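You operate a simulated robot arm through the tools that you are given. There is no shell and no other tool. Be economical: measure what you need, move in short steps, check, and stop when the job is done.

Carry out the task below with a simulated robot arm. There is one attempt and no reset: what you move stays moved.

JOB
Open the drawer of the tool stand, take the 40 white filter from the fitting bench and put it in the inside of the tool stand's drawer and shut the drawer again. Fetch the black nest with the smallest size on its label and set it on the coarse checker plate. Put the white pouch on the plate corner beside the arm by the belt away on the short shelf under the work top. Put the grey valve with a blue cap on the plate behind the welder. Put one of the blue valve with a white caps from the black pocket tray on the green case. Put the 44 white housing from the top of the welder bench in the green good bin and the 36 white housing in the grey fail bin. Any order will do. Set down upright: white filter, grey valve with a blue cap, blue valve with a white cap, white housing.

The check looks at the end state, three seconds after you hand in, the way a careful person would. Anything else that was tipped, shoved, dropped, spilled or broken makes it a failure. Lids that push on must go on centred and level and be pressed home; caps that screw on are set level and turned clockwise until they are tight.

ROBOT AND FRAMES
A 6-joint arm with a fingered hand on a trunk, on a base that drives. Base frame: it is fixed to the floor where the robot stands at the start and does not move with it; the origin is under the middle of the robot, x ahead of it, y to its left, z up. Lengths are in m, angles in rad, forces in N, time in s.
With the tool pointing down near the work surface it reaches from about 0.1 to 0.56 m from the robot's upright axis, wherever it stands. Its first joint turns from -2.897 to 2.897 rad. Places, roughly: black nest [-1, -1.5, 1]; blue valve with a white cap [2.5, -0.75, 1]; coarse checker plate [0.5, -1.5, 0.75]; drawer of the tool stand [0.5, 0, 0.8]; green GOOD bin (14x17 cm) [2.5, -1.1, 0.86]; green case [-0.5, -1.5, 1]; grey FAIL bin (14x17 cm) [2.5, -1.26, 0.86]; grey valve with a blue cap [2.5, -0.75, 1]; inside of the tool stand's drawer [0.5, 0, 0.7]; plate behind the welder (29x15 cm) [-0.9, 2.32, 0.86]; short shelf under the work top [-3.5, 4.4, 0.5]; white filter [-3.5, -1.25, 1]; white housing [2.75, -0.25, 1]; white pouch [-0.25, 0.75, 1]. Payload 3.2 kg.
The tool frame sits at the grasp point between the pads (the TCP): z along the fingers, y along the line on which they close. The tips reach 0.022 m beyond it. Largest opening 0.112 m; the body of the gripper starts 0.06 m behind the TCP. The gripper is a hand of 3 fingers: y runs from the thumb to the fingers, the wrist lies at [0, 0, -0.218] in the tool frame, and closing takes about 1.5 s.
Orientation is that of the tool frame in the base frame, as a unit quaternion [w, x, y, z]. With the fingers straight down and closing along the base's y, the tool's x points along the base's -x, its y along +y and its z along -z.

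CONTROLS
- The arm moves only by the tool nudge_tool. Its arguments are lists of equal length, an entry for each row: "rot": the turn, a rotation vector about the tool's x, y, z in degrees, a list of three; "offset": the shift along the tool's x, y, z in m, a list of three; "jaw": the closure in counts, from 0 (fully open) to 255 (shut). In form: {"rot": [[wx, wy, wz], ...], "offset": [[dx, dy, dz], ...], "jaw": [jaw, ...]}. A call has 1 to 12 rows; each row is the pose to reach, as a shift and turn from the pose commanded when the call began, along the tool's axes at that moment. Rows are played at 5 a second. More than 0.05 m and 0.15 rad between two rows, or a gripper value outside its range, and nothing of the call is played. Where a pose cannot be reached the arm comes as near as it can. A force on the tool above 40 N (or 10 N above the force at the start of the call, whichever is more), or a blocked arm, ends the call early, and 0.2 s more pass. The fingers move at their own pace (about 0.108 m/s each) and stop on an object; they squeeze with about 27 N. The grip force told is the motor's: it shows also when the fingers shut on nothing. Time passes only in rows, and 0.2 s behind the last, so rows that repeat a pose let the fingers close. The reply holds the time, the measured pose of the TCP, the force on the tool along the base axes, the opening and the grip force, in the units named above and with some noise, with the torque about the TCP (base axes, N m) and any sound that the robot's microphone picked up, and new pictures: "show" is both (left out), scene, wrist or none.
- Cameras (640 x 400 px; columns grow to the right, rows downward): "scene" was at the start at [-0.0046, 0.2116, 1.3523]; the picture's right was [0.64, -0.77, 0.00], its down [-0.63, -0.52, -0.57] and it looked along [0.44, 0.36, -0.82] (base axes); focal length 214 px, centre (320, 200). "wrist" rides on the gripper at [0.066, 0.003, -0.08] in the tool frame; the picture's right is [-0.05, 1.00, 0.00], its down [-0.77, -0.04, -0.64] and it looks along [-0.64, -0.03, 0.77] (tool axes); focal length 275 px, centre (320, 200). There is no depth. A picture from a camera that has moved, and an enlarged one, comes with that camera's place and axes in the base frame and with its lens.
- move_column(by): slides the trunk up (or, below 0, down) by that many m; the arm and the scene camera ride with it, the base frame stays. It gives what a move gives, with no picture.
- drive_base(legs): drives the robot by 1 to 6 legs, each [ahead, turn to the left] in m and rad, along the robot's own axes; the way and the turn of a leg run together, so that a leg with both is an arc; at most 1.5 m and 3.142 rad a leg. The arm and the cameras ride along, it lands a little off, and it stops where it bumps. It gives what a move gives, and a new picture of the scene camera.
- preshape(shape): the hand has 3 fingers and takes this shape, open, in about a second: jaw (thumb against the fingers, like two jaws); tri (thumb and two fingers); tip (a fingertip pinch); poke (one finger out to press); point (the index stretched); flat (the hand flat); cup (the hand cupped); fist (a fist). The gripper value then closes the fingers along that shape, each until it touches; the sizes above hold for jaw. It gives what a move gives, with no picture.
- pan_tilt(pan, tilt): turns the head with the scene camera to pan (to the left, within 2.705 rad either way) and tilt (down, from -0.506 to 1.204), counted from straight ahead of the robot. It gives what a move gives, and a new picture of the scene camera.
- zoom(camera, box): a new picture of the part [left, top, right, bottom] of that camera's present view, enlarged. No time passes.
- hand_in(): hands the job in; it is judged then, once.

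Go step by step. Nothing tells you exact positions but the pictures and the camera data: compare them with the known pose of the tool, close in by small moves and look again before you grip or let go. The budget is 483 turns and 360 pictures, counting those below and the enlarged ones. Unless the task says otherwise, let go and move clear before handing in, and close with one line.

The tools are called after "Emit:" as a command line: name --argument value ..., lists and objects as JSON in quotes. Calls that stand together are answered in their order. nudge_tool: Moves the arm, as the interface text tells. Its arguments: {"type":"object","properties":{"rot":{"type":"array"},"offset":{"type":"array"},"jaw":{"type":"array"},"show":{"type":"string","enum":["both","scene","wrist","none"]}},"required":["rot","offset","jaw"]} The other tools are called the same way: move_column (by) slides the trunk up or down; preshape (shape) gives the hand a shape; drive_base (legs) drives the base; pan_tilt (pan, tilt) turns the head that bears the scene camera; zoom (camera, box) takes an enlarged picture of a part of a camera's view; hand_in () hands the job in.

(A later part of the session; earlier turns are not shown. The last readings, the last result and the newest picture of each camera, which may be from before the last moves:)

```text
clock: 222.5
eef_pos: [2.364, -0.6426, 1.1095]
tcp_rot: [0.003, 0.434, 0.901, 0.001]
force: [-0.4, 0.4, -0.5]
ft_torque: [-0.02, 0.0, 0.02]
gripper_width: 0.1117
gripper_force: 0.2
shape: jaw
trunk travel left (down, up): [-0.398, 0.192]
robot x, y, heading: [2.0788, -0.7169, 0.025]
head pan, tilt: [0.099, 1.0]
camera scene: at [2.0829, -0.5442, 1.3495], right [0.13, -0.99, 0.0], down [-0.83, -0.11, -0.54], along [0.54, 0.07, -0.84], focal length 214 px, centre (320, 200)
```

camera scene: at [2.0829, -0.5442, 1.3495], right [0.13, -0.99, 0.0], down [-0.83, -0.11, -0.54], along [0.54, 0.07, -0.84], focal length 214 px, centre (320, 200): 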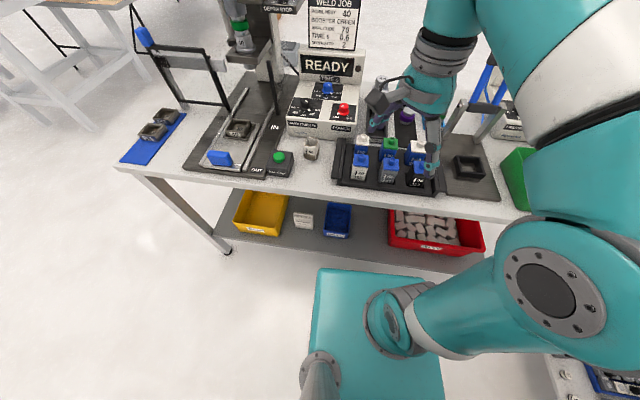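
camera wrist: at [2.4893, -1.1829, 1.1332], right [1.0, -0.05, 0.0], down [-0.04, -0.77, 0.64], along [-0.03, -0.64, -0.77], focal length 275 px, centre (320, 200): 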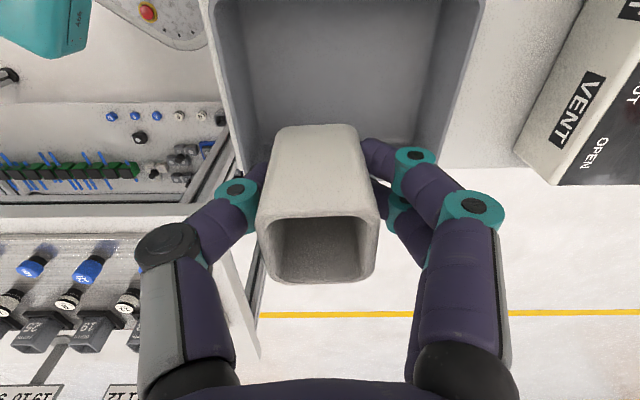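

Emit:
zoom --camera "scene" --box '[300, 120, 460, 220]'

Emit:
zoom --camera "wrist" --box '[0, 0, 640, 400]'

```text
4.00 times, centred on (380, 170) of scene
camera zoom: at [2.0829, -0.5442, 1.3495], right [0.13, -0.99, 0.0], down [-0.83, -0.11, -0.54], along [0.54, 0.07, -0.84], focal length 858 px, centre (80, 320)
```

zoom: 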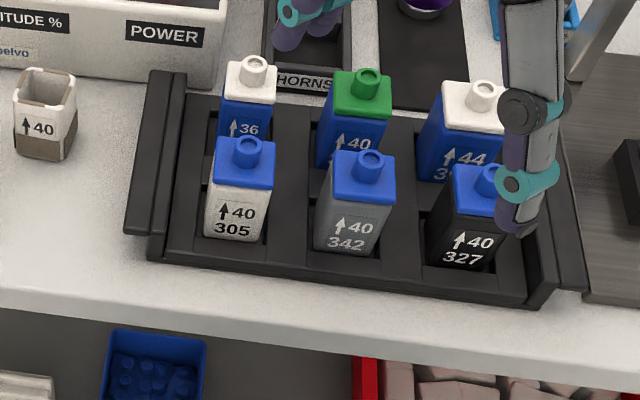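

```text
1.00 times, centred on (320, 200) of wrist (not enlarged: the box is as wide or as high as the picture)
camera zoom: at [2.3243, -0.5888, 1.1905], right [0.81, 0.59, 0.0], down [0.45, -0.62, 0.64], along [0.38, -0.52, -0.77], focal length 275 px, centre (320, 200)
```

zoom: 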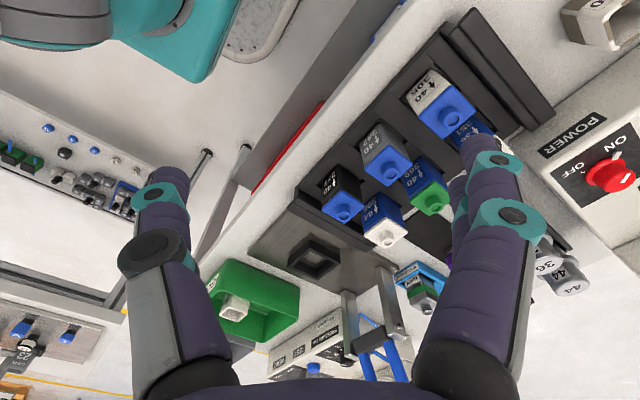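

Estimated: 396 (blue, white cap) at about (2.549,-0.752), knob top z≈0.95; column gap along y is adequate. Align the tool to close along y and hover over it.

Emit:
nudge_tool --rot '[[0, 0, -7.3], [0, 0, -14.6], [0, 0, -22], [0, 0, -29.3], [0, 0, -36.6], [0, 0, -44], [0, 0, -51.3]]' --offset '[[-0.029, 0.0105, 0.005], [-0.058, 0.021, 0.01], [-0.087, 0.0315, 0.015], [-0.116, 0.042, 0.02], [-0.145, 0.0525, 0.03], [-0.174, 0.063, 0.04], [-0.203, 0.0737, 0.05]]' --jaw '[100, 100, 100, 100, 100, 100, 100]' --show "both"

```text
clock: 224.1
eef_pos: [2.5465, -0.7581, 1.0582]
tcp_rot: [0.002, 0.0, 1.0, -0.001]
force: [0.0, 0.1, 0.4]
ft_torque: [0.01, 0.0, 0.01]
gripper_width: 0.0685
gripper_force: 0.1
shape: jaw
trunk travel left (down, up): [-0.398, 0.192]
robot x, y, heading: [2.0758, -0.7159, 0.028]
head pan, tilt: [0.099, 1.0]
camera scene: at [2.0833, -0.5444, 1.3495], right [0.13, -0.99, 0.0], down [-0.83, -0.11, -0.54], along [0.54, 0.07, -0.84], focal length 214 px, centre (320, 200)
camera wrist: at [2.4803, -0.7538, 1.1399], right [0.05, 1.0, 0.0], down [0.77, -0.04, 0.64], along [0.64, -0.03, -0.77], focal length 275 px, centre (320, 200)
```

scene: 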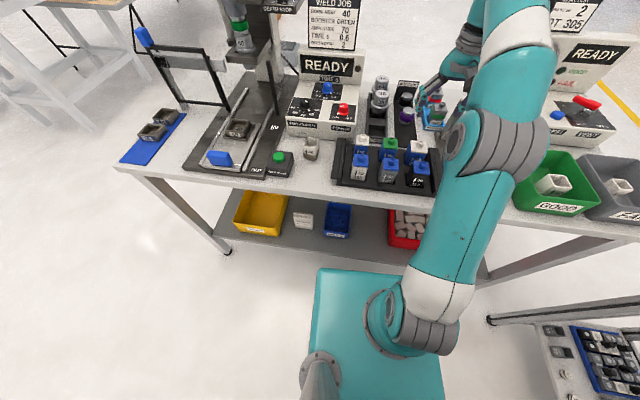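
wrist: 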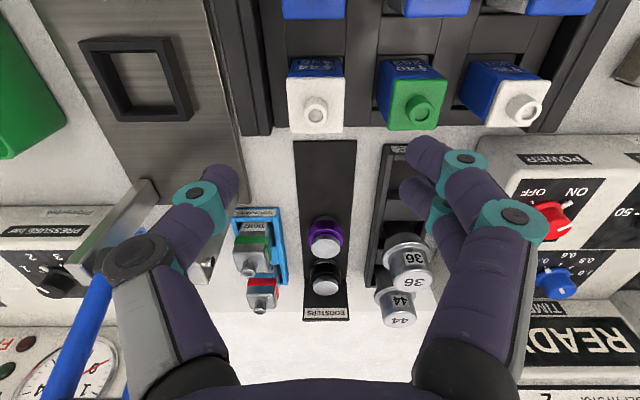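

Refined: valve centre around (2.56,-0.760), knob top z≈0.93. Descend partway and check.

Emit:
nudge_tool --rot '[[0, 0, 0], [0, 0, 0], [0, 0, 0]]' --offset '[[-0.012, -0.002, 0.03], [-0.012, -0.002, 0.06], [-0.012, -0.002, 0.09]]' --jaw '[100, 100, 100]' --show "wrist"

```text
clock: 224.9
eef_pos: [2.5615, -0.7568, 0.9688]
tcp_rot: [0.002, 0.001, 1.0, 0.0]
force: [-0.1, 0.0, -0.2]
ft_torque: [0.03, 0.04, 0.02]
gripper_width: 0.0687
gripper_force: 0.1
shape: jaw
trunk travel left (down, up): [-0.398, 0.192]
robot x, y, heading: [2.0821, -0.7197, 0.027]
head pan, tilt: [0.099, 1.0]
camera wrist: at [2.4953, -0.7543, 1.0495], right [0.05, 1.0, 0.0], down [0.77, -0.04, 0.64], along [0.64, -0.03, -0.77], focal length 275 px, centre (320, 200)
```

wrist: 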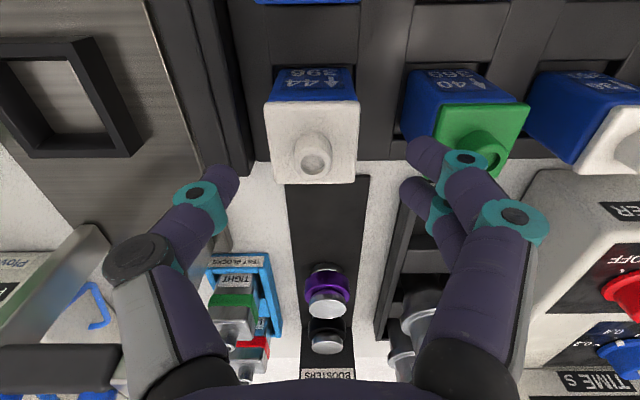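

Adjust slightly, narrow the opening, and descend over the valve.

Emit:
nudge_tool --rot '[[0, 0, 0], [0, 0, 0], [0, 0, 0], [0, 0, 0], [0, 0, 0], [0, 0, 0]]' --offset '[[-0.003, -0.0045, 0.0], [-0.003, -0.0045, 0.0], [-0.003, -0.0045, 0.02], [-0.003, -0.0045, 0.04], [-0.003, -0.0045, 0.058], [-0.003, -0.0045, 0.072]]' --jaw '[118, 118, 118, 118, 118, 118]' --show "wrist"

```text
clock: 226.3
eef_pos: [2.5632, -0.7612, 0.8972]
tcp_rot: [0.004, 0.0, 1.0, -0.001]
force: [1.4, 4.1, 10.1]
ft_torque: [0.26, 0.02, 0.0]
gripper_width: 0.0571
gripper_force: 0.1
shape: jaw
trunk travel left (down, up): [-0.398, 0.192]
robot x, y, heading: [2.0775, -0.7152, 0.034]
head pan, tilt: [0.099, 1.0]
camera wrist: at [2.4964, -0.7582, 0.9777], right [0.05, 1.0, 0.0], down [0.77, -0.04, 0.64], along [0.64, -0.03, -0.77], focal length 275 px, centre (320, 200)
```

wrist: 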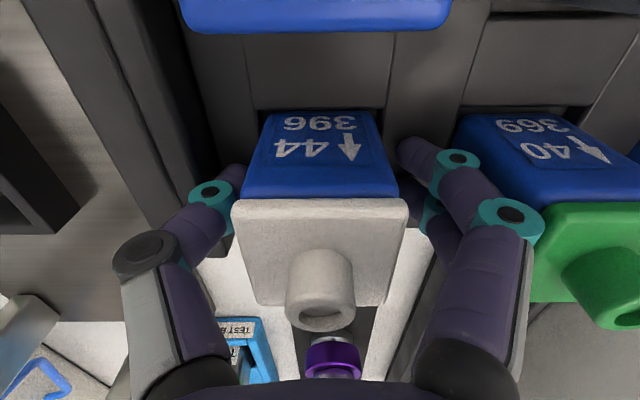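

Light contact with the tray. Raise 6 mm and close.

Emit:
nudge_tool --rot '[[0, 0, 0], [0, 0, 0], [0, 0, 0], [0, 0, 0], [0, 0, 0], [0, 0, 0]]' --offset '[[0, 0, -0.006], [0, 0, -0.006], [0, 0, -0.006], [0, 0, -0.006], [0, 0, -0.006], [0, 0, -0.006]]' --jaw '[118, 160, 220, 255, 255, 255]' --show "wrist"

```text
clock: 227.7
eef_pos: [2.5622, -0.7634, 0.9029]
tcp_rot: [0.002, 0.002, 1.0, -0.001]
force: [-0.1, -0.1, 0.0]
ft_torque: [-0.02, 0.0, 0.0]
gripper_width: 0.0375
gripper_force: 26.6
shape: jaw
trunk travel left (down, up): [-0.398, 0.192]
robot x, y, heading: [2.0765, -0.7159, 0.029]
head pan, tilt: [0.099, 1.0]
camera wrist: at [2.4969, -0.7598, 0.9835], right [0.05, 1.0, 0.0], down [0.77, -0.04, 0.64], along [0.64, -0.03, -0.77], focal length 275 px, centre (320, 200)
```

wrist: 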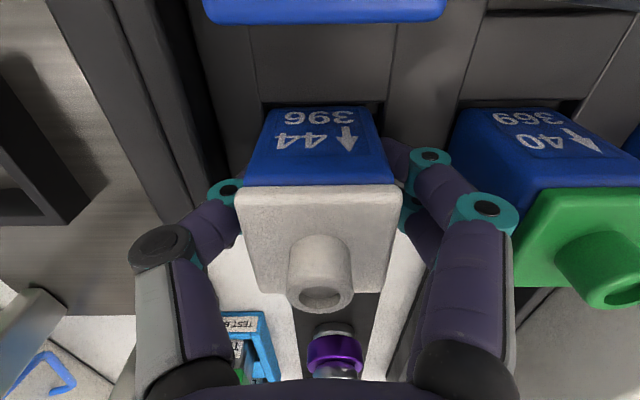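

Gripped on the body. Lift straight up and retract towards the robot.

Emit:
nudge_tool --rot '[[0, 0, 0], [0, 0, 0], [0, 0, 0], [0, 0, 0], [0, 0, 0], [0, 0, 0], [0, 0, 0], [0, 0, 0], [0, 0, 0], [0, 0, 0]]' --offset '[[0, 0, -0.015], [0, 0, -0.04], [0, 0, -0.07], [0, 0, -0.1], [0, 0, -0.13], [0.02, 0, -0.15], [0.06, 0, -0.17], [0.1, 0, -0.19], [0.14, 0, -0.2], [0.18, 0, -0.2]]' --jaw '[255, 255, 255, 255, 255, 255, 255, 255, 255, 255]' --show "both"

```text
clock: 229.9
eef_pos: [2.3828, -0.7595, 1.1009]
tcp_rot: [0.002, 0.0, 1.0, -0.001]
force: [-0.4, 0.5, -0.9]
ft_torque: [0.01, 0.01, 0.0]
gripper_width: 0.0373
gripper_force: 26.6
shape: jaw
trunk travel left (down, up): [-0.398, 0.192]
robot x, y, heading: [2.077, -0.7162, 0.024]
head pan, tilt: [0.099, 1.0]
camera scene: at [2.0827, -0.5442, 1.3495], right [0.13, -0.99, 0.0], down [-0.83, -0.11, -0.54], along [0.54, 0.07, -0.84], focal length 214 px, centre (320, 200)
camera wrist: at [2.3166, -0.7568, 1.1822], right [0.05, 1.0, 0.0], down [0.77, -0.04, 0.64], along [0.64, -0.03, -0.77], focal length 275 px, centre (320, 200)
```

scene: 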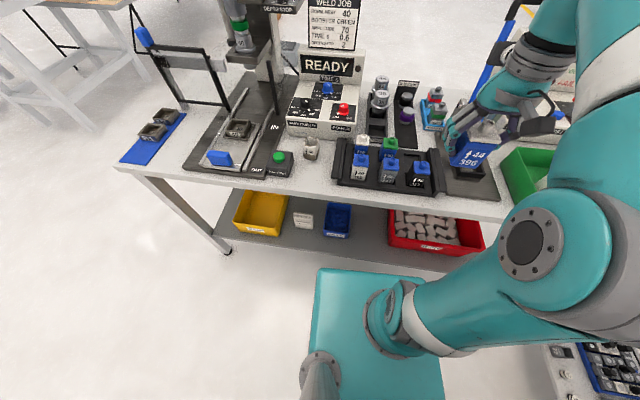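
wrist: 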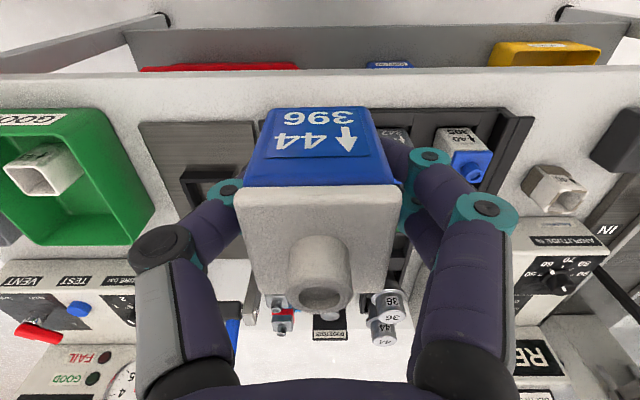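

Holding the blue valve 44/396. Drive west along the aisle to the green case.

Emit:
drive_base --legs '[[-0.25, 0], [0, 3.12], [1.5, 0], [0.75, 0], [0, 1.57]]'

Emit:
pan_tilt --pan 0.0 --tilt 0.7

```text
clock: 253.4
eef_pos: [-0.489, -0.9481, 1.1017]
tcp_rot: [0.001, 0.732, 0.681, -0.001]
force: [1.0, -0.4, -1.8]
ft_torque: [0.03, -0.05, 0.01]
gripper_width: 0.0372
gripper_force: 27.2
shape: jaw
trunk travel left (down, up): [-0.398, 0.192]
robot x, y, heading: [-0.4272, -0.6463, -1.613]
head pan, tilt: [0.099, 1.0]
camera scene: at [-0.2527, -0.6634, 1.3495], right [-1.0, -0.05, 0.0], down [-0.05, 0.84, -0.54], along [0.03, -0.54, -0.84], focal length 214 px, centre (320, 200)
```

scene: 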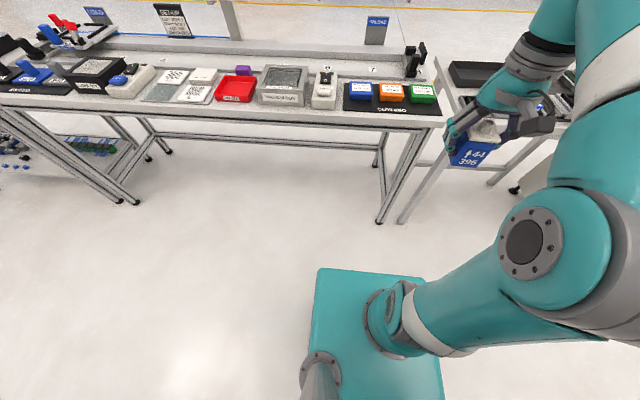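

```text
clock: 254.2
eef_pos: [-0.4899, -0.948, 1.1014]
tcp_rot: [0.001, 0.732, 0.681, -0.002]
force: [0.2, -0.1, -0.9]
ft_torque: [-0.02, -0.01, -0.01]
gripper_width: 0.0373
gripper_force: 27.2
shape: jaw
trunk travel left (down, up): [-0.398, 0.192]
robot x, y, heading: [-0.4211, -0.6463, -1.617]
head pan, tilt: [0.0, 0.7]
camera scene: at [-0.2604, -0.6787, 1.3728], right [-1.0, 0.04, 0.0], down [0.03, 0.64, -0.76], along [-0.03, -0.76, -0.64], focal length 214 px, centre (320, 200)
```

scene: 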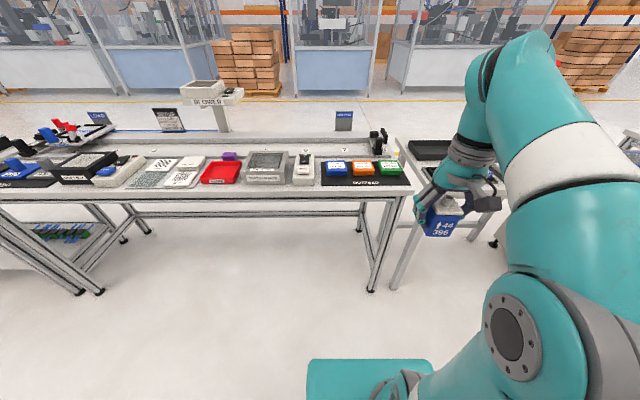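

Emit:
zoom --camera "scene" --box '[230, 130, 410, 210]'

Emit:
zoom --camera "scene" --box '[0, 80, 250, 210]'

```text
3.56 times, centred on (320, 170) of scene
camera zoom: at [-0.2604, -0.6787, 1.3728], right [-1.0, 0.04, 0.0], down [0.03, 0.64, -0.76], along [-0.03, -0.76, -0.64], focal length 763 px, centre (320, 307)
```

zoom: 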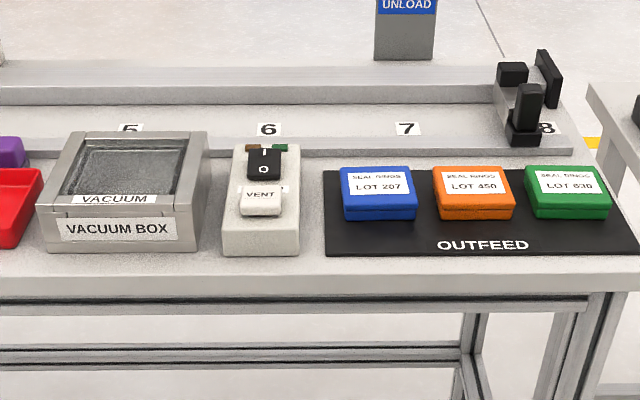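

```text
2.56 times, centred on (125, 145) of scene
camera zoom: at [-0.2604, -0.6787, 1.3728], right [-1.0, 0.04, 0.0], down [0.03, 0.64, -0.76], along [-0.03, -0.76, -0.64], focal length 549 px, centre (819, 341)
```

zoom: 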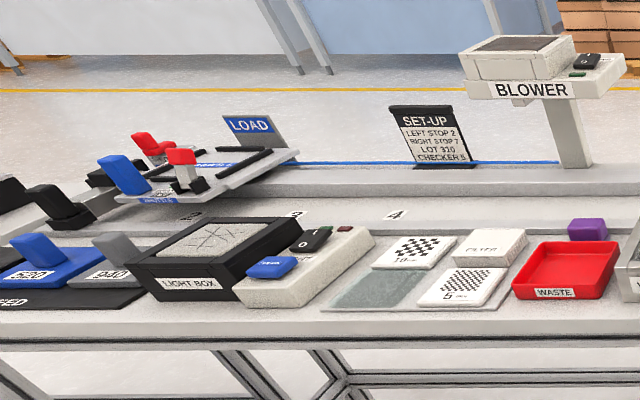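

Green case is on the OUTFEED mat around (-0.63,-1.53). The checker plates are labelled 10 mm and 5 mm (coarse = 10 mm). Move closer.

Emit:
drive_base --legs '[[0, -0.3], [0.38, 0], [0, 0.3]]'

Emit:
zoom --camera "wrist" --box '[0, 0, 640, 400]'

```text
clock: 258.6
eef_pos: [-0.6258, -1.3002, 1.1018]
tcp_rot: [0.0, 0.739, 0.674, -0.002]
force: [-0.4, -0.3, -0.4]
ft_torque: [0.02, 0.02, 0.01]
gripper_width: 0.0375
gripper_force: 27.1
shape: jaw
trunk travel left (down, up): [-0.398, 0.192]
robot x, y, heading: [-0.5534, -1.002, -1.636]
head pan, tilt: [0.0, 0.7]
camera scene: at [-0.3915, -1.0355, 1.3729], right [-1.0, 0.06, 0.0], down [0.04, 0.64, -0.76], along [-0.05, -0.76, -0.64], focal length 214 px, centre (320, 200)
```

scene: 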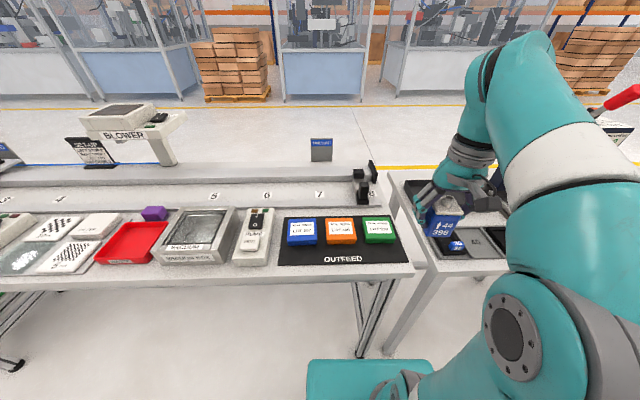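

```text
1.00 times, centred on (320, 200) of wrist (not enlarged: the box is as wide or as high as the picture)
camera zoom: at [-0.6165, -1.234, 1.1822], right [0.99, -0.14, 0.0], down [-0.11, -0.76, 0.64], along [-0.09, -0.63, -0.77], focal length 275 px, centre (320, 200)
```

zoom: 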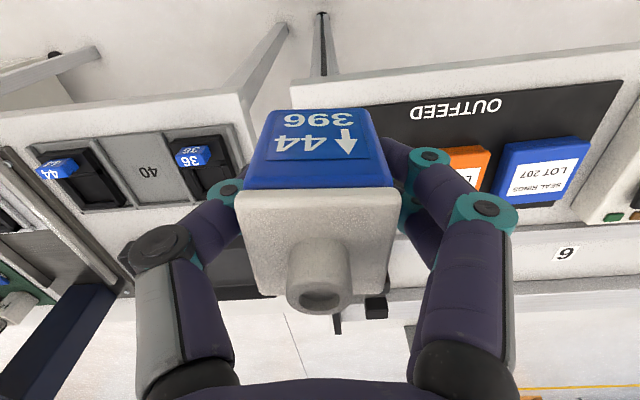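

Green case top is at about (-0.597,-1.467,0.898). Carry the valve over it.

Emit:
nudge_tool --rot '[[0, 0, -1], [0, 0, -2], [0, 0, -3], [0, 0, -4], [0, 0, -5.3]]' --offset '[[-0.033, 0.009, 0.015], [-0.066, 0.018, 0.03], [-0.099, 0.027, 0.045], [-0.132, 0.036, 0.06], [-0.1636, 0.0442, 0.08]]' --jaw '[255, 255, 255, 255, 255]' --show "both"

```text
clock: 259.8
eef_pos: [-0.5928, -1.4701, 1.0218]
tcp_rot: [0.001, 0.707, 0.707, -0.002]
force: [-0.2, 0.3, -1.3]
ft_torque: [0.0, -0.01, 0.03]
gripper_width: 0.0374
gripper_force: 27.1
shape: jaw
trunk travel left (down, up): [-0.398, 0.192]
robot x, y, heading: [-0.5541, -1.001, -1.638]
head pan, tilt: [0.0, 0.7]
camera scene: at [-0.3915, -1.0359, 1.3729], right [-1.0, 0.06, 0.0], down [0.04, 0.64, -0.76], along [-0.05, -0.76, -0.64], focal length 214 px, centre (320, 200)
camera wrist: at [-0.5902, -1.4031, 1.1015], right [1.0, -0.05, 0.0], down [-0.03, -0.77, 0.64], along [-0.03, -0.64, -0.77], focal length 275 px, centre (320, 200)
```

scene: 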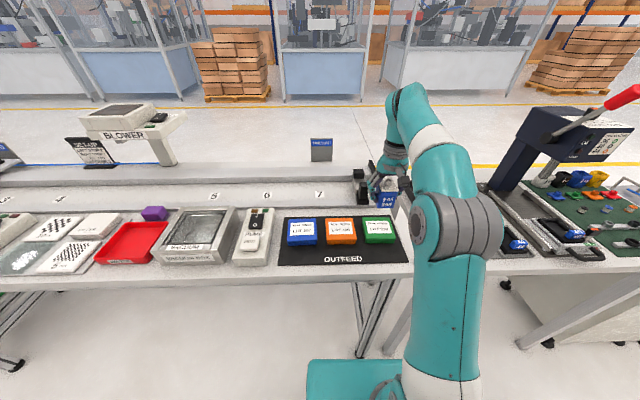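
wrist: 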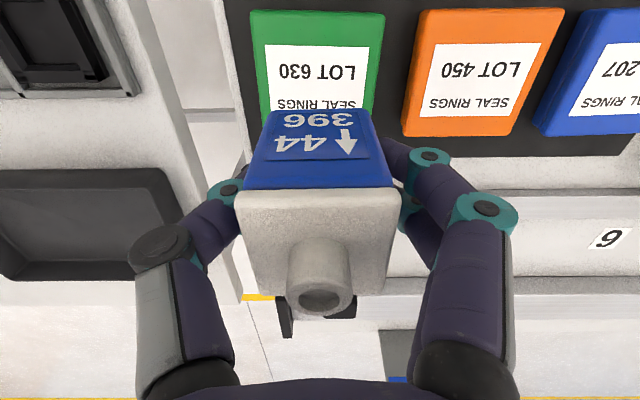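

Case centre (-0.593,-1.462). Shift 7 mm, lower.

Emit:
nudge_tool --rot '[[0, 0, 0], [0, 0, 0], [0, 0, 0], [0, 0, 0]]' --offset '[[0.008, 0, 0.02], [0.008, 0, 0.04], [0.008, 0, 0.055], [0.008, 0, 0.068]]' --jaw '[255, 255, 255, 255]' --show "both"

```text
clock: 260.8
eef_pos: [-0.5965, -1.459, 0.9536]
tcp_rot: [0.001, 0.708, 0.707, -0.002]
force: [-0.1, 0.3, -0.5]
ft_torque: [0.0, -0.02, 0.01]
gripper_width: 0.0373
gripper_force: 26.9
shape: jaw
trunk travel left (down, up): [-0.398, 0.192]
robot x, y, heading: [-0.5579, -0.9997, -1.635]
head pan, tilt: [0.0, 0.7]
camera scene: at [-0.3916, -1.0356, 1.3729], right [-1.0, 0.06, 0.0], down [0.04, 0.64, -0.76], along [-0.05, -0.76, -0.64], focal length 214 px, centre (320, 200)
camera wrist: at [-0.5938, -1.3926, 1.0342], right [1.0, -0.05, 0.0], down [-0.03, -0.77, 0.64], along [-0.03, -0.64, -0.77], focal length 275 px, centre (320, 200)
```

scene: 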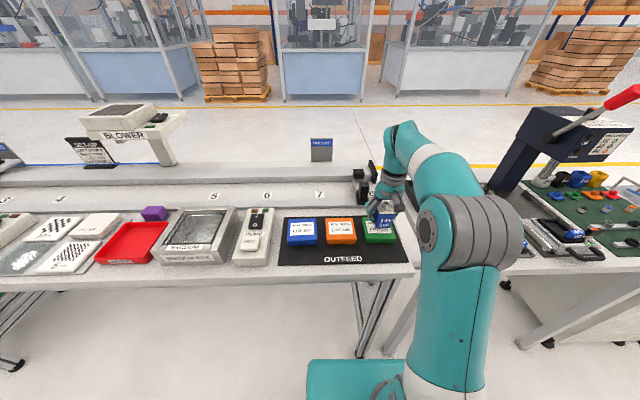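
wrist: 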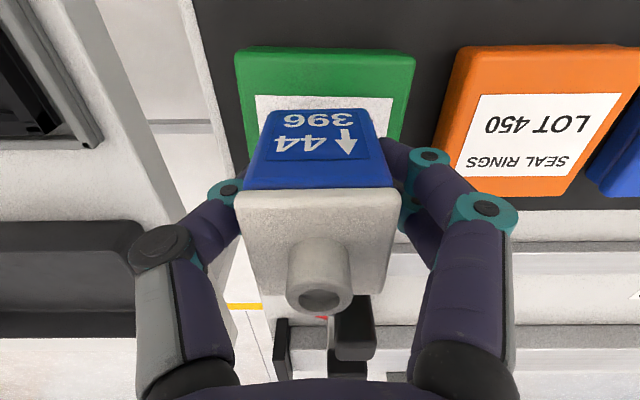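

Aligned. Lower slowly to contact.

Emit:
nudge_tool --rot '[[0, 0, 0], [0, 0, 0], [0, 0, 0], [0, 0, 0]]' --offset '[[0, 0, 0.005], [0, 0, 0.01], [0, 0, 0.013], [0, 0, 0.015]]' --jaw '[255, 255, 255, 255]' --show "none"

```text
clock: 261.8
eef_pos: [-0.5973, -1.4599, 0.9385]
tcp_rot: [0.001, 0.707, 0.708, -0.001]
force: [1.4, 0.4, -1.2]
ft_torque: [0.03, 0.0, -0.03]
gripper_width: 0.0374
gripper_force: 27.1
shape: jaw
trunk travel left (down, up): [-0.398, 0.192]
robot x, y, heading: [-0.5539, -1.0035, -1.631]
head pan, tilt: [0.0, 0.7]
```

Emit:
nudge_tool --rot '[[0, 0, 0], [0, 0, 0], [0, 0, 0], [0, 0, 0]]' --offset '[[0, 0, 0.002], [0, 0, 0.004], [0, 0, 0.006], [0, 0, 0.007]]' --jaw '[255, 255, 255, 255]' --show "none"

```text
clock: 262.8
eef_pos: [-0.5982, -1.4598, 0.932]
tcp_rot: [0.0, 0.707, 0.707, -0.002]
force: [0.3, -0.3, -1.6]
ft_torque: [-0.04, -0.04, -0.03]
gripper_width: 0.0373
gripper_force: 26.8
shape: jaw
trunk travel left (down, up): [-0.398, 0.192]
robot x, y, heading: [-0.5562, -1.002, -1.637]
head pan, tilt: [0.0, 0.7]
```

Emit:
nudge_tool --rot '[[0, 0, 0], [0, 0, 0], [0, 0, 0], [0, 0, 0], [0, 0, 0]]' --offset '[[0, 0, 0.002], [0, 0, 0.004], [0, 0, 0.006], [0, 0, 0.008], [0, 0, 0.01]]' --jaw '[255, 255, 255, 255, 255]' --show "wrist"

```text
clock: 264.1
eef_pos: [-0.597, -1.4593, 0.9261]
tcp_rot: [0.006, 0.706, 0.708, -0.007]
force: [-0.3, 1.7, 26.2]
ft_torque: [0.03, -0.02, -0.01]
gripper_width: 0.0397
gripper_force: 27.4
shape: jaw
trunk travel left (down, up): [-0.398, 0.192]
robot x, y, heading: [-0.5543, -0.999, -1.633]
head pan, tilt: [0.0, 0.7]
stopped in row 5: the force on the tool passed its limit at 41 N (the readings are from after the stop); the commanded pose is now the measured one
camera wrist: at [-0.5938, -1.3919, 1.006], right [1.0, -0.05, 0.0], down [-0.03, -0.76, 0.65], along [-0.03, -0.65, -0.76], focal length 275 px, centre (320, 200)
```

wrist: 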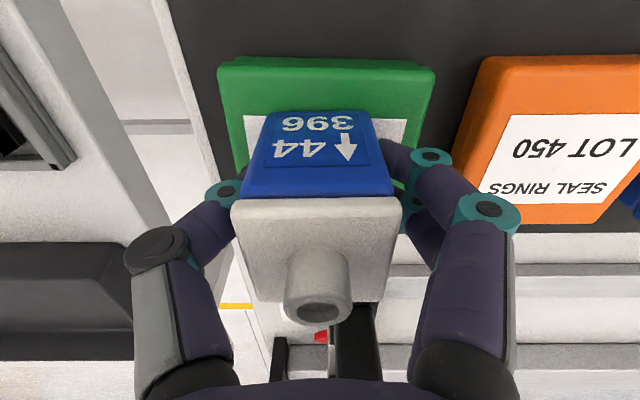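

Contact. Relieve slightly, then open and lift.

Emit:
nudge_tool --rot '[[0, 0, 0], [0, 0, 0], [0, 0, 0], [0, 0, 0], [0, 0, 0], [0, 0, 0]]' --offset '[[0, 0, -0.002], [0, 0, -0.002], [0, 0, -0.002], [0, 0, -0.002], [0, 0, -0.002], [0, 0, -0.002]]' --jaw '[255, 200, 150, 120, 80, 60]' --show "wrist"

```text
clock: 265.5
eef_pos: [-0.5966, -1.46, 0.925]
tcp_rot: [0.003, 0.707, 0.707, -0.003]
force: [0.6, -0.5, 0.1]
ft_torque: [-0.01, -0.04, 0.01]
gripper_width: 0.0851
gripper_force: 0.1
shape: jaw
trunk travel left (down, up): [-0.398, 0.192]
robot x, y, heading: [-0.5554, -1.0006, -1.635]
head pan, tilt: [0.0, 0.7]
camera wrist: at [-0.5939, -1.3937, 1.0062], right [1.0, -0.05, 0.0], down [-0.03, -0.77, 0.64], along [-0.03, -0.64, -0.77], focal length 275 px, centre (320, 200)
```

wrist: 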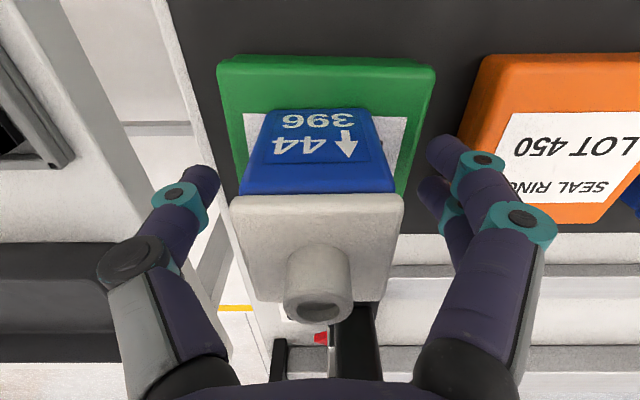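

Standing. Lift clear and retract, then look.

Emit:
nudge_tool --rot '[[0, 0, 0], [0, 0, 0], [0, 0, 0], [0, 0, 0], [0, 0, 0], [0, 0, 0], [0, 0, 0], [0, 0, 0], [0, 0, 0], [0, 0, 0]]' --offset '[[0, 0, -0.02], [0, 0, -0.05], [0, 0, -0.09], [0, 0, -0.13], [0.01, 0, -0.15], [0.04, 0, -0.17], [0.08, 0, -0.18], [0.12, 0, -0.18], [0.16, 0, -0.18], [0.19, 0, -0.18]]' --jaw '[60, 60, 60, 60, 60, 60, 60, 60, 60, 60]' --show "scene"

Emit:
zoom --camera "scene" --box '[270, 170, 430, 270]'

```text
clock: 267.7
eef_pos: [-0.5977, -1.2689, 1.1015]
tcp_rot: [0.004, 0.706, 0.708, -0.004]
force: [0.5, 0.0, -0.3]
ft_torque: [-0.02, -0.03, -0.05]
gripper_width: 0.0855
gripper_force: 0.1
shape: jaw
trunk travel left (down, up): [-0.398, 0.192]
robot x, y, heading: [-0.5569, -1.0027, -1.641]
head pan, tilt: [0.0, 0.7]
camera scene: at [-0.3915, -1.0352, 1.3729], right [-1.0, 0.06, 0.0], down [0.04, 0.64, -0.77], along [-0.05, -0.76, -0.64], focal length 214 px, centre (320, 200)
```

scene: 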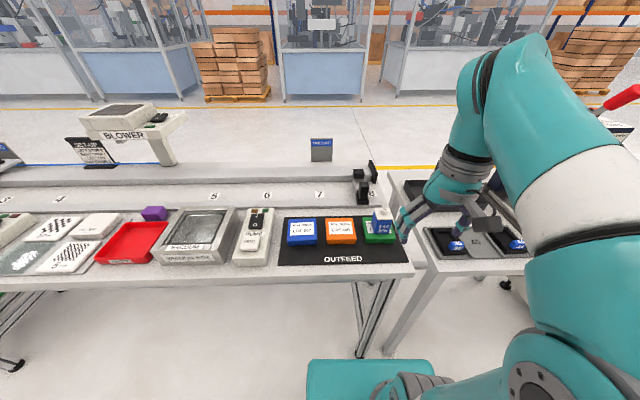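

```text
4.00 times, centred on (350, 220) of scene
camera zoom: at [-0.3915, -1.0352, 1.3729], right [-1.0, 0.06, 0.0], down [0.04, 0.64, -0.77], along [-0.05, -0.76, -0.64], focal length 858 px, centre (200, 120)
```

zoom: 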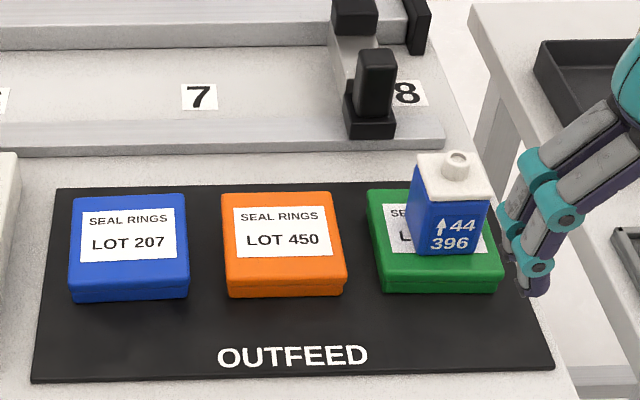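

The valve stands on the green case. Next the black nest on the neighbouring bench; pan right to view it.

Emit:
pan_tilt --pan -0.75 --tilt 0.7

```text
clock: 268.8
eef_pos: [-0.5965, -1.2702, 1.1007]
tcp_rot: [0.003, 0.706, 0.708, -0.004]
force: [-0.6, -1.1, 0.5]
ft_torque: [-0.04, 0.0, 0.0]
gripper_width: 0.0853
gripper_force: 0.1
shape: jaw
trunk travel left (down, up): [-0.398, 0.192]
robot x, y, heading: [-0.5556, -0.9992, -1.633]
head pan, tilt: [-0.75, 0.7]
camera scene: at [-0.4479, -1.0091, 1.3729], right [-0.69, 0.73, 0.0], down [0.47, 0.44, -0.77], along [-0.56, -0.53, -0.64], focal length 214 px, centre (320, 200)
```

scene: 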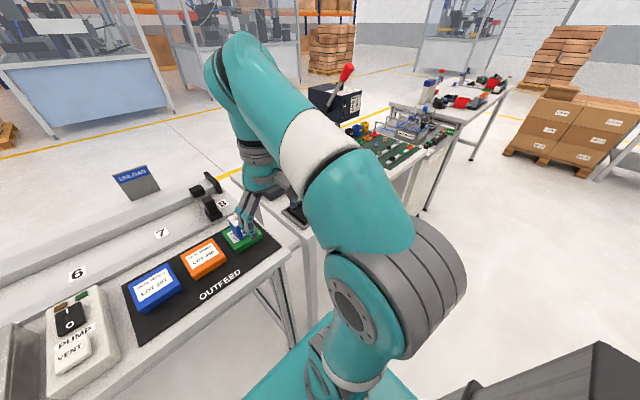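

Emit:
drive_base --legs '[[-0.2, 0], [0, -1.5], [0.5, 0], [0, 1.55]]'

Emit:
pan_tilt --pan 0.1 --tilt 0.8

```text
clock: 280.4
eef_pos: [-1.095, -1.0427, 1.1008]
tcp_rot: [0.003, 0.723, 0.69, -0.003]
force: [0.0, -1.1, 0.8]
ft_torque: [0.03, 0.01, -0.03]
gripper_width: 0.0855
gripper_force: 0.1
shape: jaw
trunk travel left (down, up): [-0.398, 0.192]
robot x, y, heading: [-1.0404, -0.774, -1.682]
head pan, tilt: [-0.75, 0.7]
camera scene: at [-0.9343, -0.7885, 1.3729], right [-0.65, 0.76, 0.0], down [0.49, 0.42, -0.77], along [-0.58, -0.5, -0.64], focal length 214 px, centre (320, 200)
```

scene: 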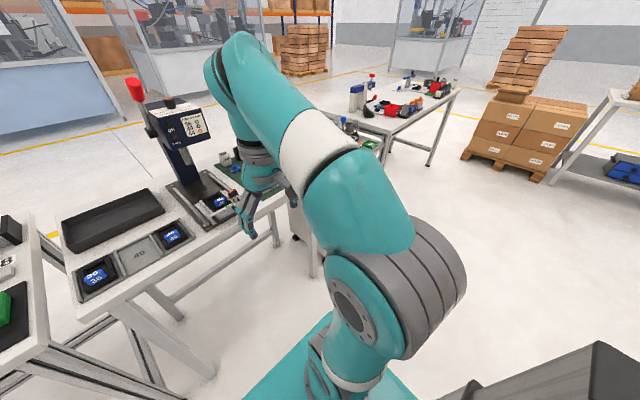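

```text
clock: 281.6
eef_pos: [-1.0949, -1.0425, 1.1016]
tcp_rot: [0.002, 0.723, 0.691, -0.004]
force: [-0.5, 0.7, 0.2]
ft_torque: [0.02, -0.02, 0.02]
gripper_width: 0.0853
gripper_force: 0.0
shape: jaw
trunk travel left (down, up): [-0.398, 0.192]
robot x, y, heading: [-1.04, -0.7745, -1.681]
head pan, tilt: [0.099, 0.799]
camera scene: at [-0.8709, -0.8139, 1.3647], right [-1.0, 0.01, 0.0], down [0.01, 0.72, -0.7], along [-0.01, -0.7, -0.72], focal length 214 px, centre (320, 200)
```

scene: 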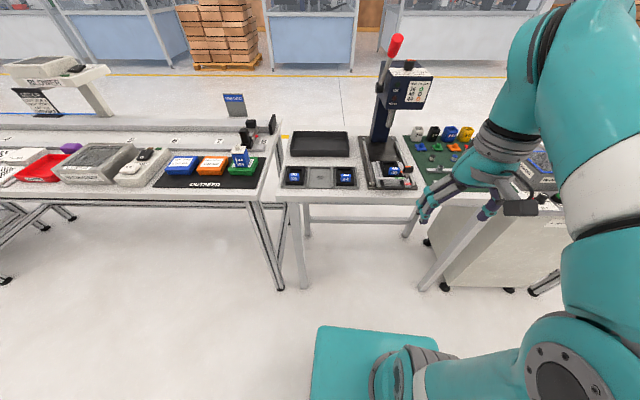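

Emit:
zoom --camera "scene" --box '[270, 110, 430, 210]'

Emit:
zoom --camera "wrist" --box '[0, 0, 640, 400]'

```text
4.00 times, centred on (350, 160) of scene
camera zoom: at [-0.8709, -0.8139, 1.3647], right [-1.0, 0.01, 0.0], down [0.01, 0.72, -0.7], along [-0.01, -0.7, -0.72], focal length 858 px, centre (200, 360)
```

zoom: 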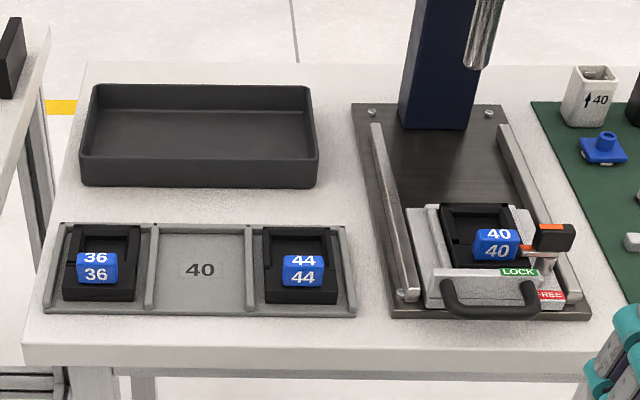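

```text
1.00 times, centred on (320, 200) of wrist (not enlarged: the box is as wide or as high as the picture)
camera zoom: at [-1.0894, -0.9759, 1.1809], right [1.0, -0.09, 0.0], down [-0.07, -0.76, 0.64], along [-0.06, -0.64, -0.77], focal length 275 px, centre (320, 200)
```

zoom: 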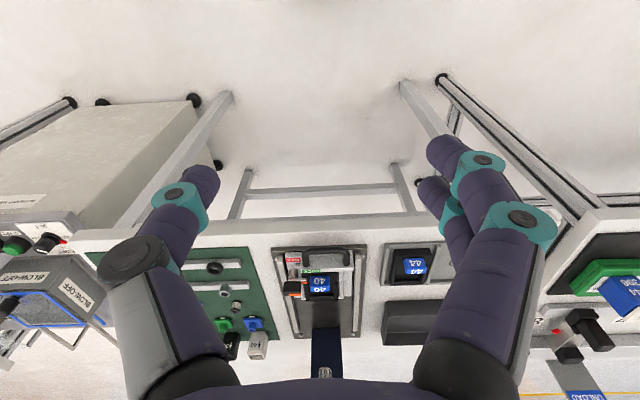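

Nest 36 sits in the left slot of the rack at about (-0.79,-1.41). Move in front of it.

Emit:
drive_base --legs '[[0, 0.75], [0.26, 0], [0, -0.7]]'

Emit:
zoom --camera "wrist" --box '[0, 0, 640, 400]'

Emit:
zoom --camera "scene" --box '[260, 140, 420, 240]'

```text
clock: 287.3
eef_pos: [-0.9227, -1.2521, 1.1011]
tcp_rot: [0.003, 0.702, 0.712, -0.003]
force: [-1.1, 0.4, 0.2]
ft_torque: [-0.04, 0.02, 0.04]
gripper_width: 0.0853
gripper_force: 0.0
shape: jaw
trunk travel left (down, up): [-0.398, 0.192]
robot x, y, heading: [-0.8842, -0.9809, -1.618]
head pan, tilt: [0.099, 0.799]
camera scene: at [-0.713, -1.0091, 1.3646], right [-1.0, -0.05, 0.0], down [-0.04, 0.72, -0.7], along [0.04, -0.7, -0.72], focal length 214 px, centre (320, 200)
```

scene: 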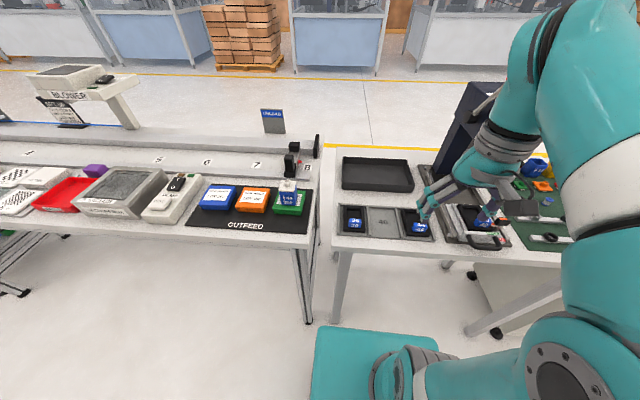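

```text
1.00 times, centred on (320, 200) of wrist (not enlarged: the box is as wide or as high as the picture)
camera zoom: at [-0.921, -1.1845, 1.1809], right [1.0, -0.03, 0.0], down [-0.02, -0.77, 0.64], along [-0.02, -0.64, -0.77], focal length 275 px, centre (320, 200)
```

zoom: 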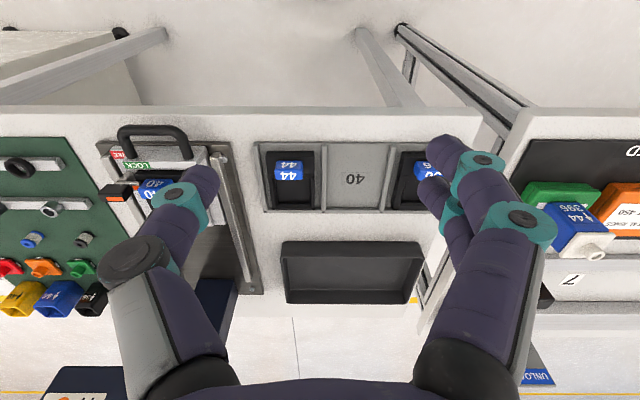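

```text
4.00 times, centred on (340, 190) of scene
camera zoom: at [-0.713, -1.0091, 1.3646], right [-1.0, -0.05, 0.0], down [-0.04, 0.72, -0.7], along [0.04, -0.7, -0.72], focal length 858 px, centre (240, 240)
```

zoom: 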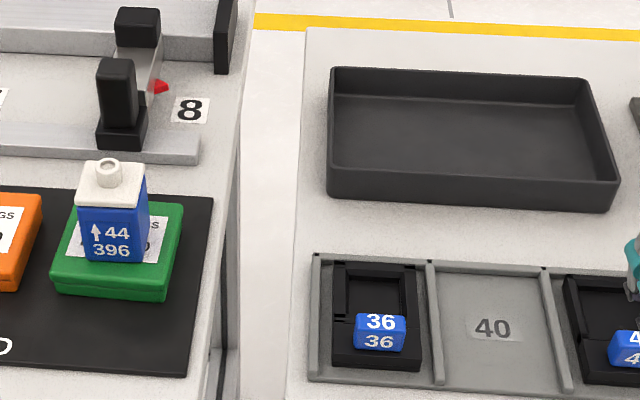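

Position the hand above nest 36 for a close look.

Emit:
nudge_tool --rot '[[0, 0, 0], [0, 0, 0.2], [0, 0, 0.5], [0, 0, 0.8], [0, 0, 0.8]]' --offset '[[-0.03, 0.03, 0.01], [-0.06, 0.06, 0.03], [-0.09, 0.09, 0.05], [-0.12, 0.12, 0.07], [-0.155, 0.131, 0.1]]' --jaw '[80, 80, 80, 80, 80]' --show "wrist"

```text
clock: 288.5
eef_pos: [-0.7889, -1.4101, 1.001]
tcp_rot: [0.004, 0.707, 0.708, -0.003]
force: [-0.1, 0.4, 0.7]
ft_torque: [0.01, -0.03, 0.0]
gripper_width: 0.0771
gripper_force: 0.2
shape: jaw
trunk travel left (down, up): [-0.398, 0.192]
robot x, y, heading: [-0.8851, -0.9794, -1.623]
head pan, tilt: [0.099, 0.799]
camera wrist: at [-0.7855, -1.3436, 1.0821], right [1.0, -0.05, 0.0], down [-0.03, -0.76, 0.64], along [-0.03, -0.64, -0.77], focal length 275 px, centre (320, 200)
```

wrist: 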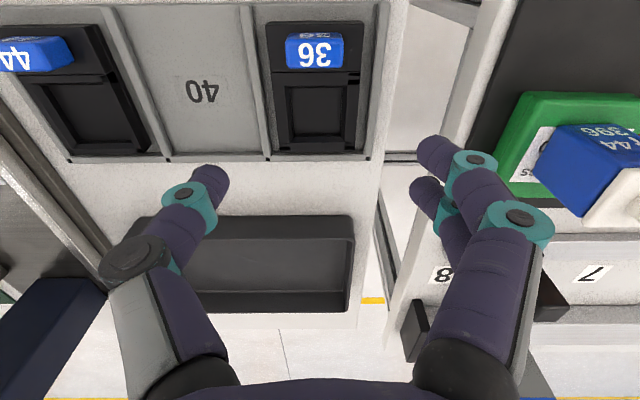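

Nest spans x -0.82..-0.76, y -1.46..-1.37. Descend near it and check.

Emit:
nudge_tool --rot '[[0, 0, 0], [0, 0, 0], [0, 0, 0], [0, 0, 0]]' --offset '[[-0.002, -0.001, 0.03], [-0.002, -0.001, 0.055], [-0.002, -0.001, 0.07], [-0.002, -0.001, 0.08]]' --jaw '[80, 80, 80, 80]' --show "wrist"

```text
clock: 289.5
eef_pos: [-0.7884, -1.4103, 0.9224]
tcp_rot: [0.003, 0.706, 0.708, -0.004]
force: [0.4, -0.4, 0.7]
ft_torque: [-0.02, 0.02, -0.03]
gripper_width: 0.0768
gripper_force: 0.1
shape: jaw
trunk travel left (down, up): [-0.398, 0.192]
robot x, y, heading: [-0.8861, -0.9817, -1.62]
head pan, tilt: [0.099, 0.799]
camera wrist: at [-0.7853, -1.3433, 1.0028], right [1.0, -0.04, 0.0], down [-0.03, -0.77, 0.64], along [-0.03, -0.64, -0.77], focal length 275 px, centre (320, 200)
```

wrist: 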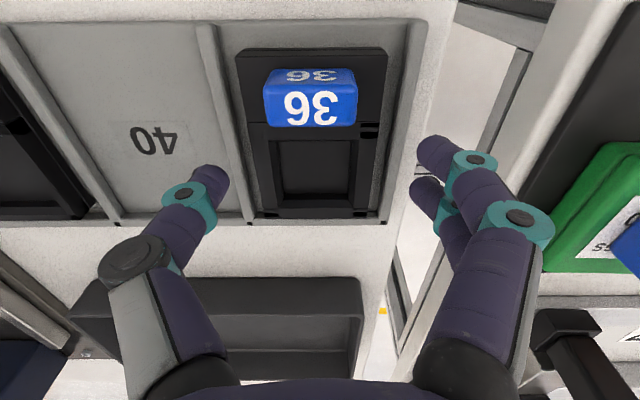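

Emit:
nudge_tool --rot '[[0, 0, 0], [0, 0, 0], [0, 0, 0], [0, 0, 0], [0, 0, 0]]' --offset '[[0, -0.004, 0.008], [0, -0.004, 0.014], [0, -0.004, 0.02], [0, -0.004, 0.024], [0, -0.004, 0.027]]' --jaw '[80, 80, 80, 80, 80]' --show "wrist"

```text
clock: 290.7
eef_pos: [-0.7952, -1.4089, 0.8964]
tcp_rot: [0.003, 0.706, 0.708, -0.004]
force: [-1.5, 0.4, 8.5]
ft_torque: [0.03, -0.38, 0.0]
gripper_width: 0.0765
gripper_force: 0.0
shape: jaw
trunk travel left (down, up): [-0.398, 0.192]
robot x, y, heading: [-0.8878, -0.9812, -1.621]
head pan, tilt: [0.099, 0.799]
camera wrist: at [-0.7918, -1.3418, 0.9762], right [1.0, -0.04, 0.0], down [-0.03, -0.76, 0.64], along [-0.03, -0.64, -0.76], focal length 275 px, centre (320, 200)
```

wrist: 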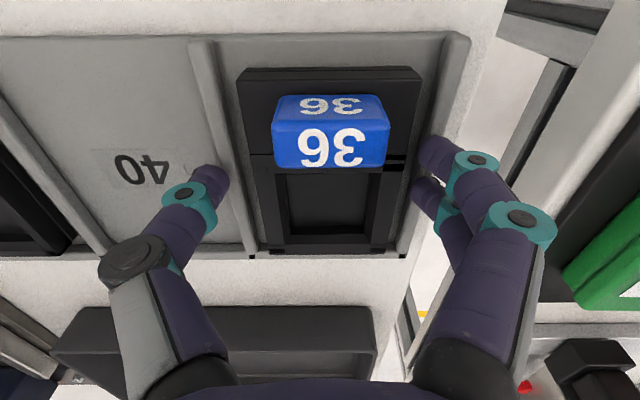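

Touched the rib top (z≈0.874). Raise 3 mm, recentre and close.

Emit:
nudge_tool --rot '[[0, 0, 0], [0, 0, 0], [0, 0, 0], [0, 0, 0], [0, 0, 0], [0, 0, 0], [0, 0, 0]]' --offset '[[0, 0.003, -0.003], [0, 0.003, -0.003], [0, 0.003, -0.003], [0, 0.003, -0.003], [0, 0.003, -0.003], [0, 0.003, -0.003], [0, 0.003, -0.003]]' --jaw '[80, 100, 130, 180, 255, 255, 255]' --show "wrist"

```text
clock: 292.3
eef_pos: [-0.7926, -1.41, 0.899]
tcp_rot: [0.003, 0.706, 0.708, -0.005]
force: [0.0, -0.7, 13.3]
ft_torque: [-0.05, 0.23, 0.0]
gripper_width: 0.0541
gripper_force: 27.4
shape: jaw
trunk travel left (down, up): [-0.398, 0.192]
robot x, y, heading: [-0.8835, -0.9803, -1.619]
head pan, tilt: [0.099, 0.799]
camera wrist: at [-0.7892, -1.3419, 0.9787], right [1.0, -0.04, 0.0], down [-0.03, -0.76, 0.64], along [-0.03, -0.64, -0.76], focal length 275 px, centre (320, 200)
```

wrist: 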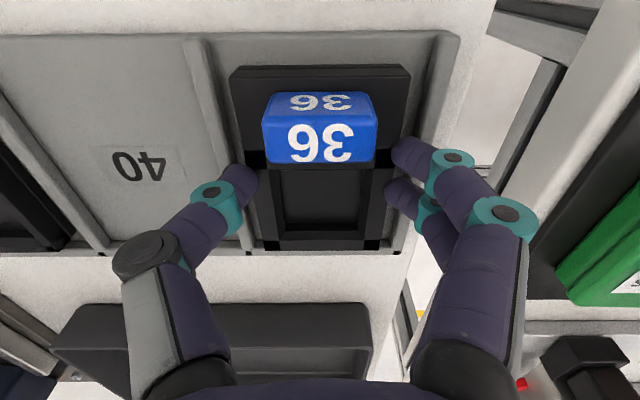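

Gripped at 0.054. Lift slowly and check.

Emit:
nudge_tool --rot '[[0, 0, 0], [0, 0, 0], [0, 0, 0], [0, 0, 0]]' --offset '[[0, 0, -0.008], [0, 0, -0.018], [0, 0, -0.03], [0, 0, -0.04]]' --jaw '[255, 255, 255, 255]' --show "both"

```text
clock: 293.3
eef_pos: [-0.7944, -1.4088, 0.94]
tcp_rot: [0.002, 0.707, 0.707, -0.005]
force: [-0.2, 1.3, 0.4]
ft_torque: [-0.01, -0.02, 0.0]
gripper_width: 0.0227
gripper_force: 27.0
shape: jaw
trunk travel left (down, up): [-0.398, 0.192]
robot x, y, heading: [-0.8826, -0.9823, -1.621]
head pan, tilt: [0.099, 0.799]
camera scene: at [-0.713, -1.0092, 1.3646], right [-1.0, -0.05, 0.0], down [-0.04, 0.72, -0.7], along [0.03, -0.7, -0.72], focal length 214 px, centre (320, 200)
camera wrist: at [-0.7904, -1.3421, 1.0204], right [1.0, -0.04, 0.0], down [-0.03, -0.77, 0.64], along [-0.03, -0.64, -0.77], focal length 275 px, centre (320, 200)
```

scene: 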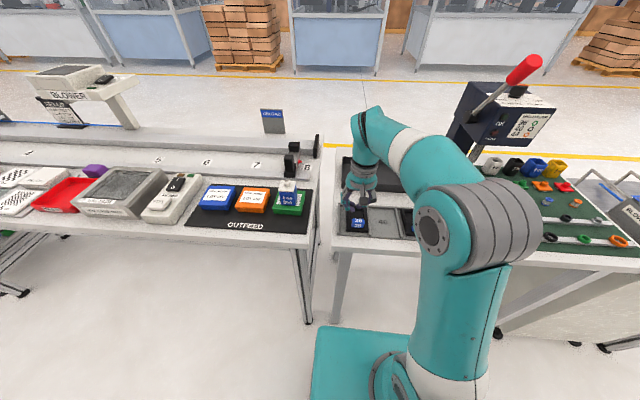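
wrist: 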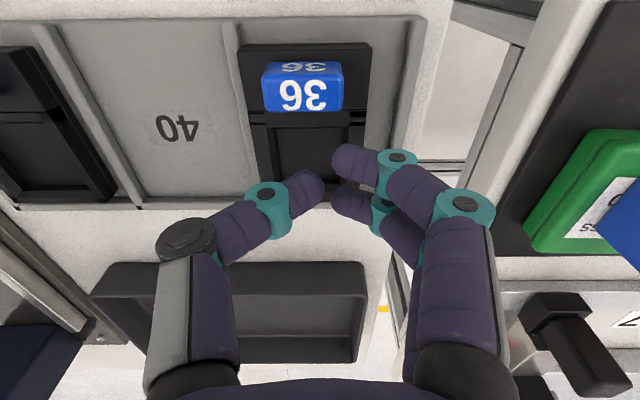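

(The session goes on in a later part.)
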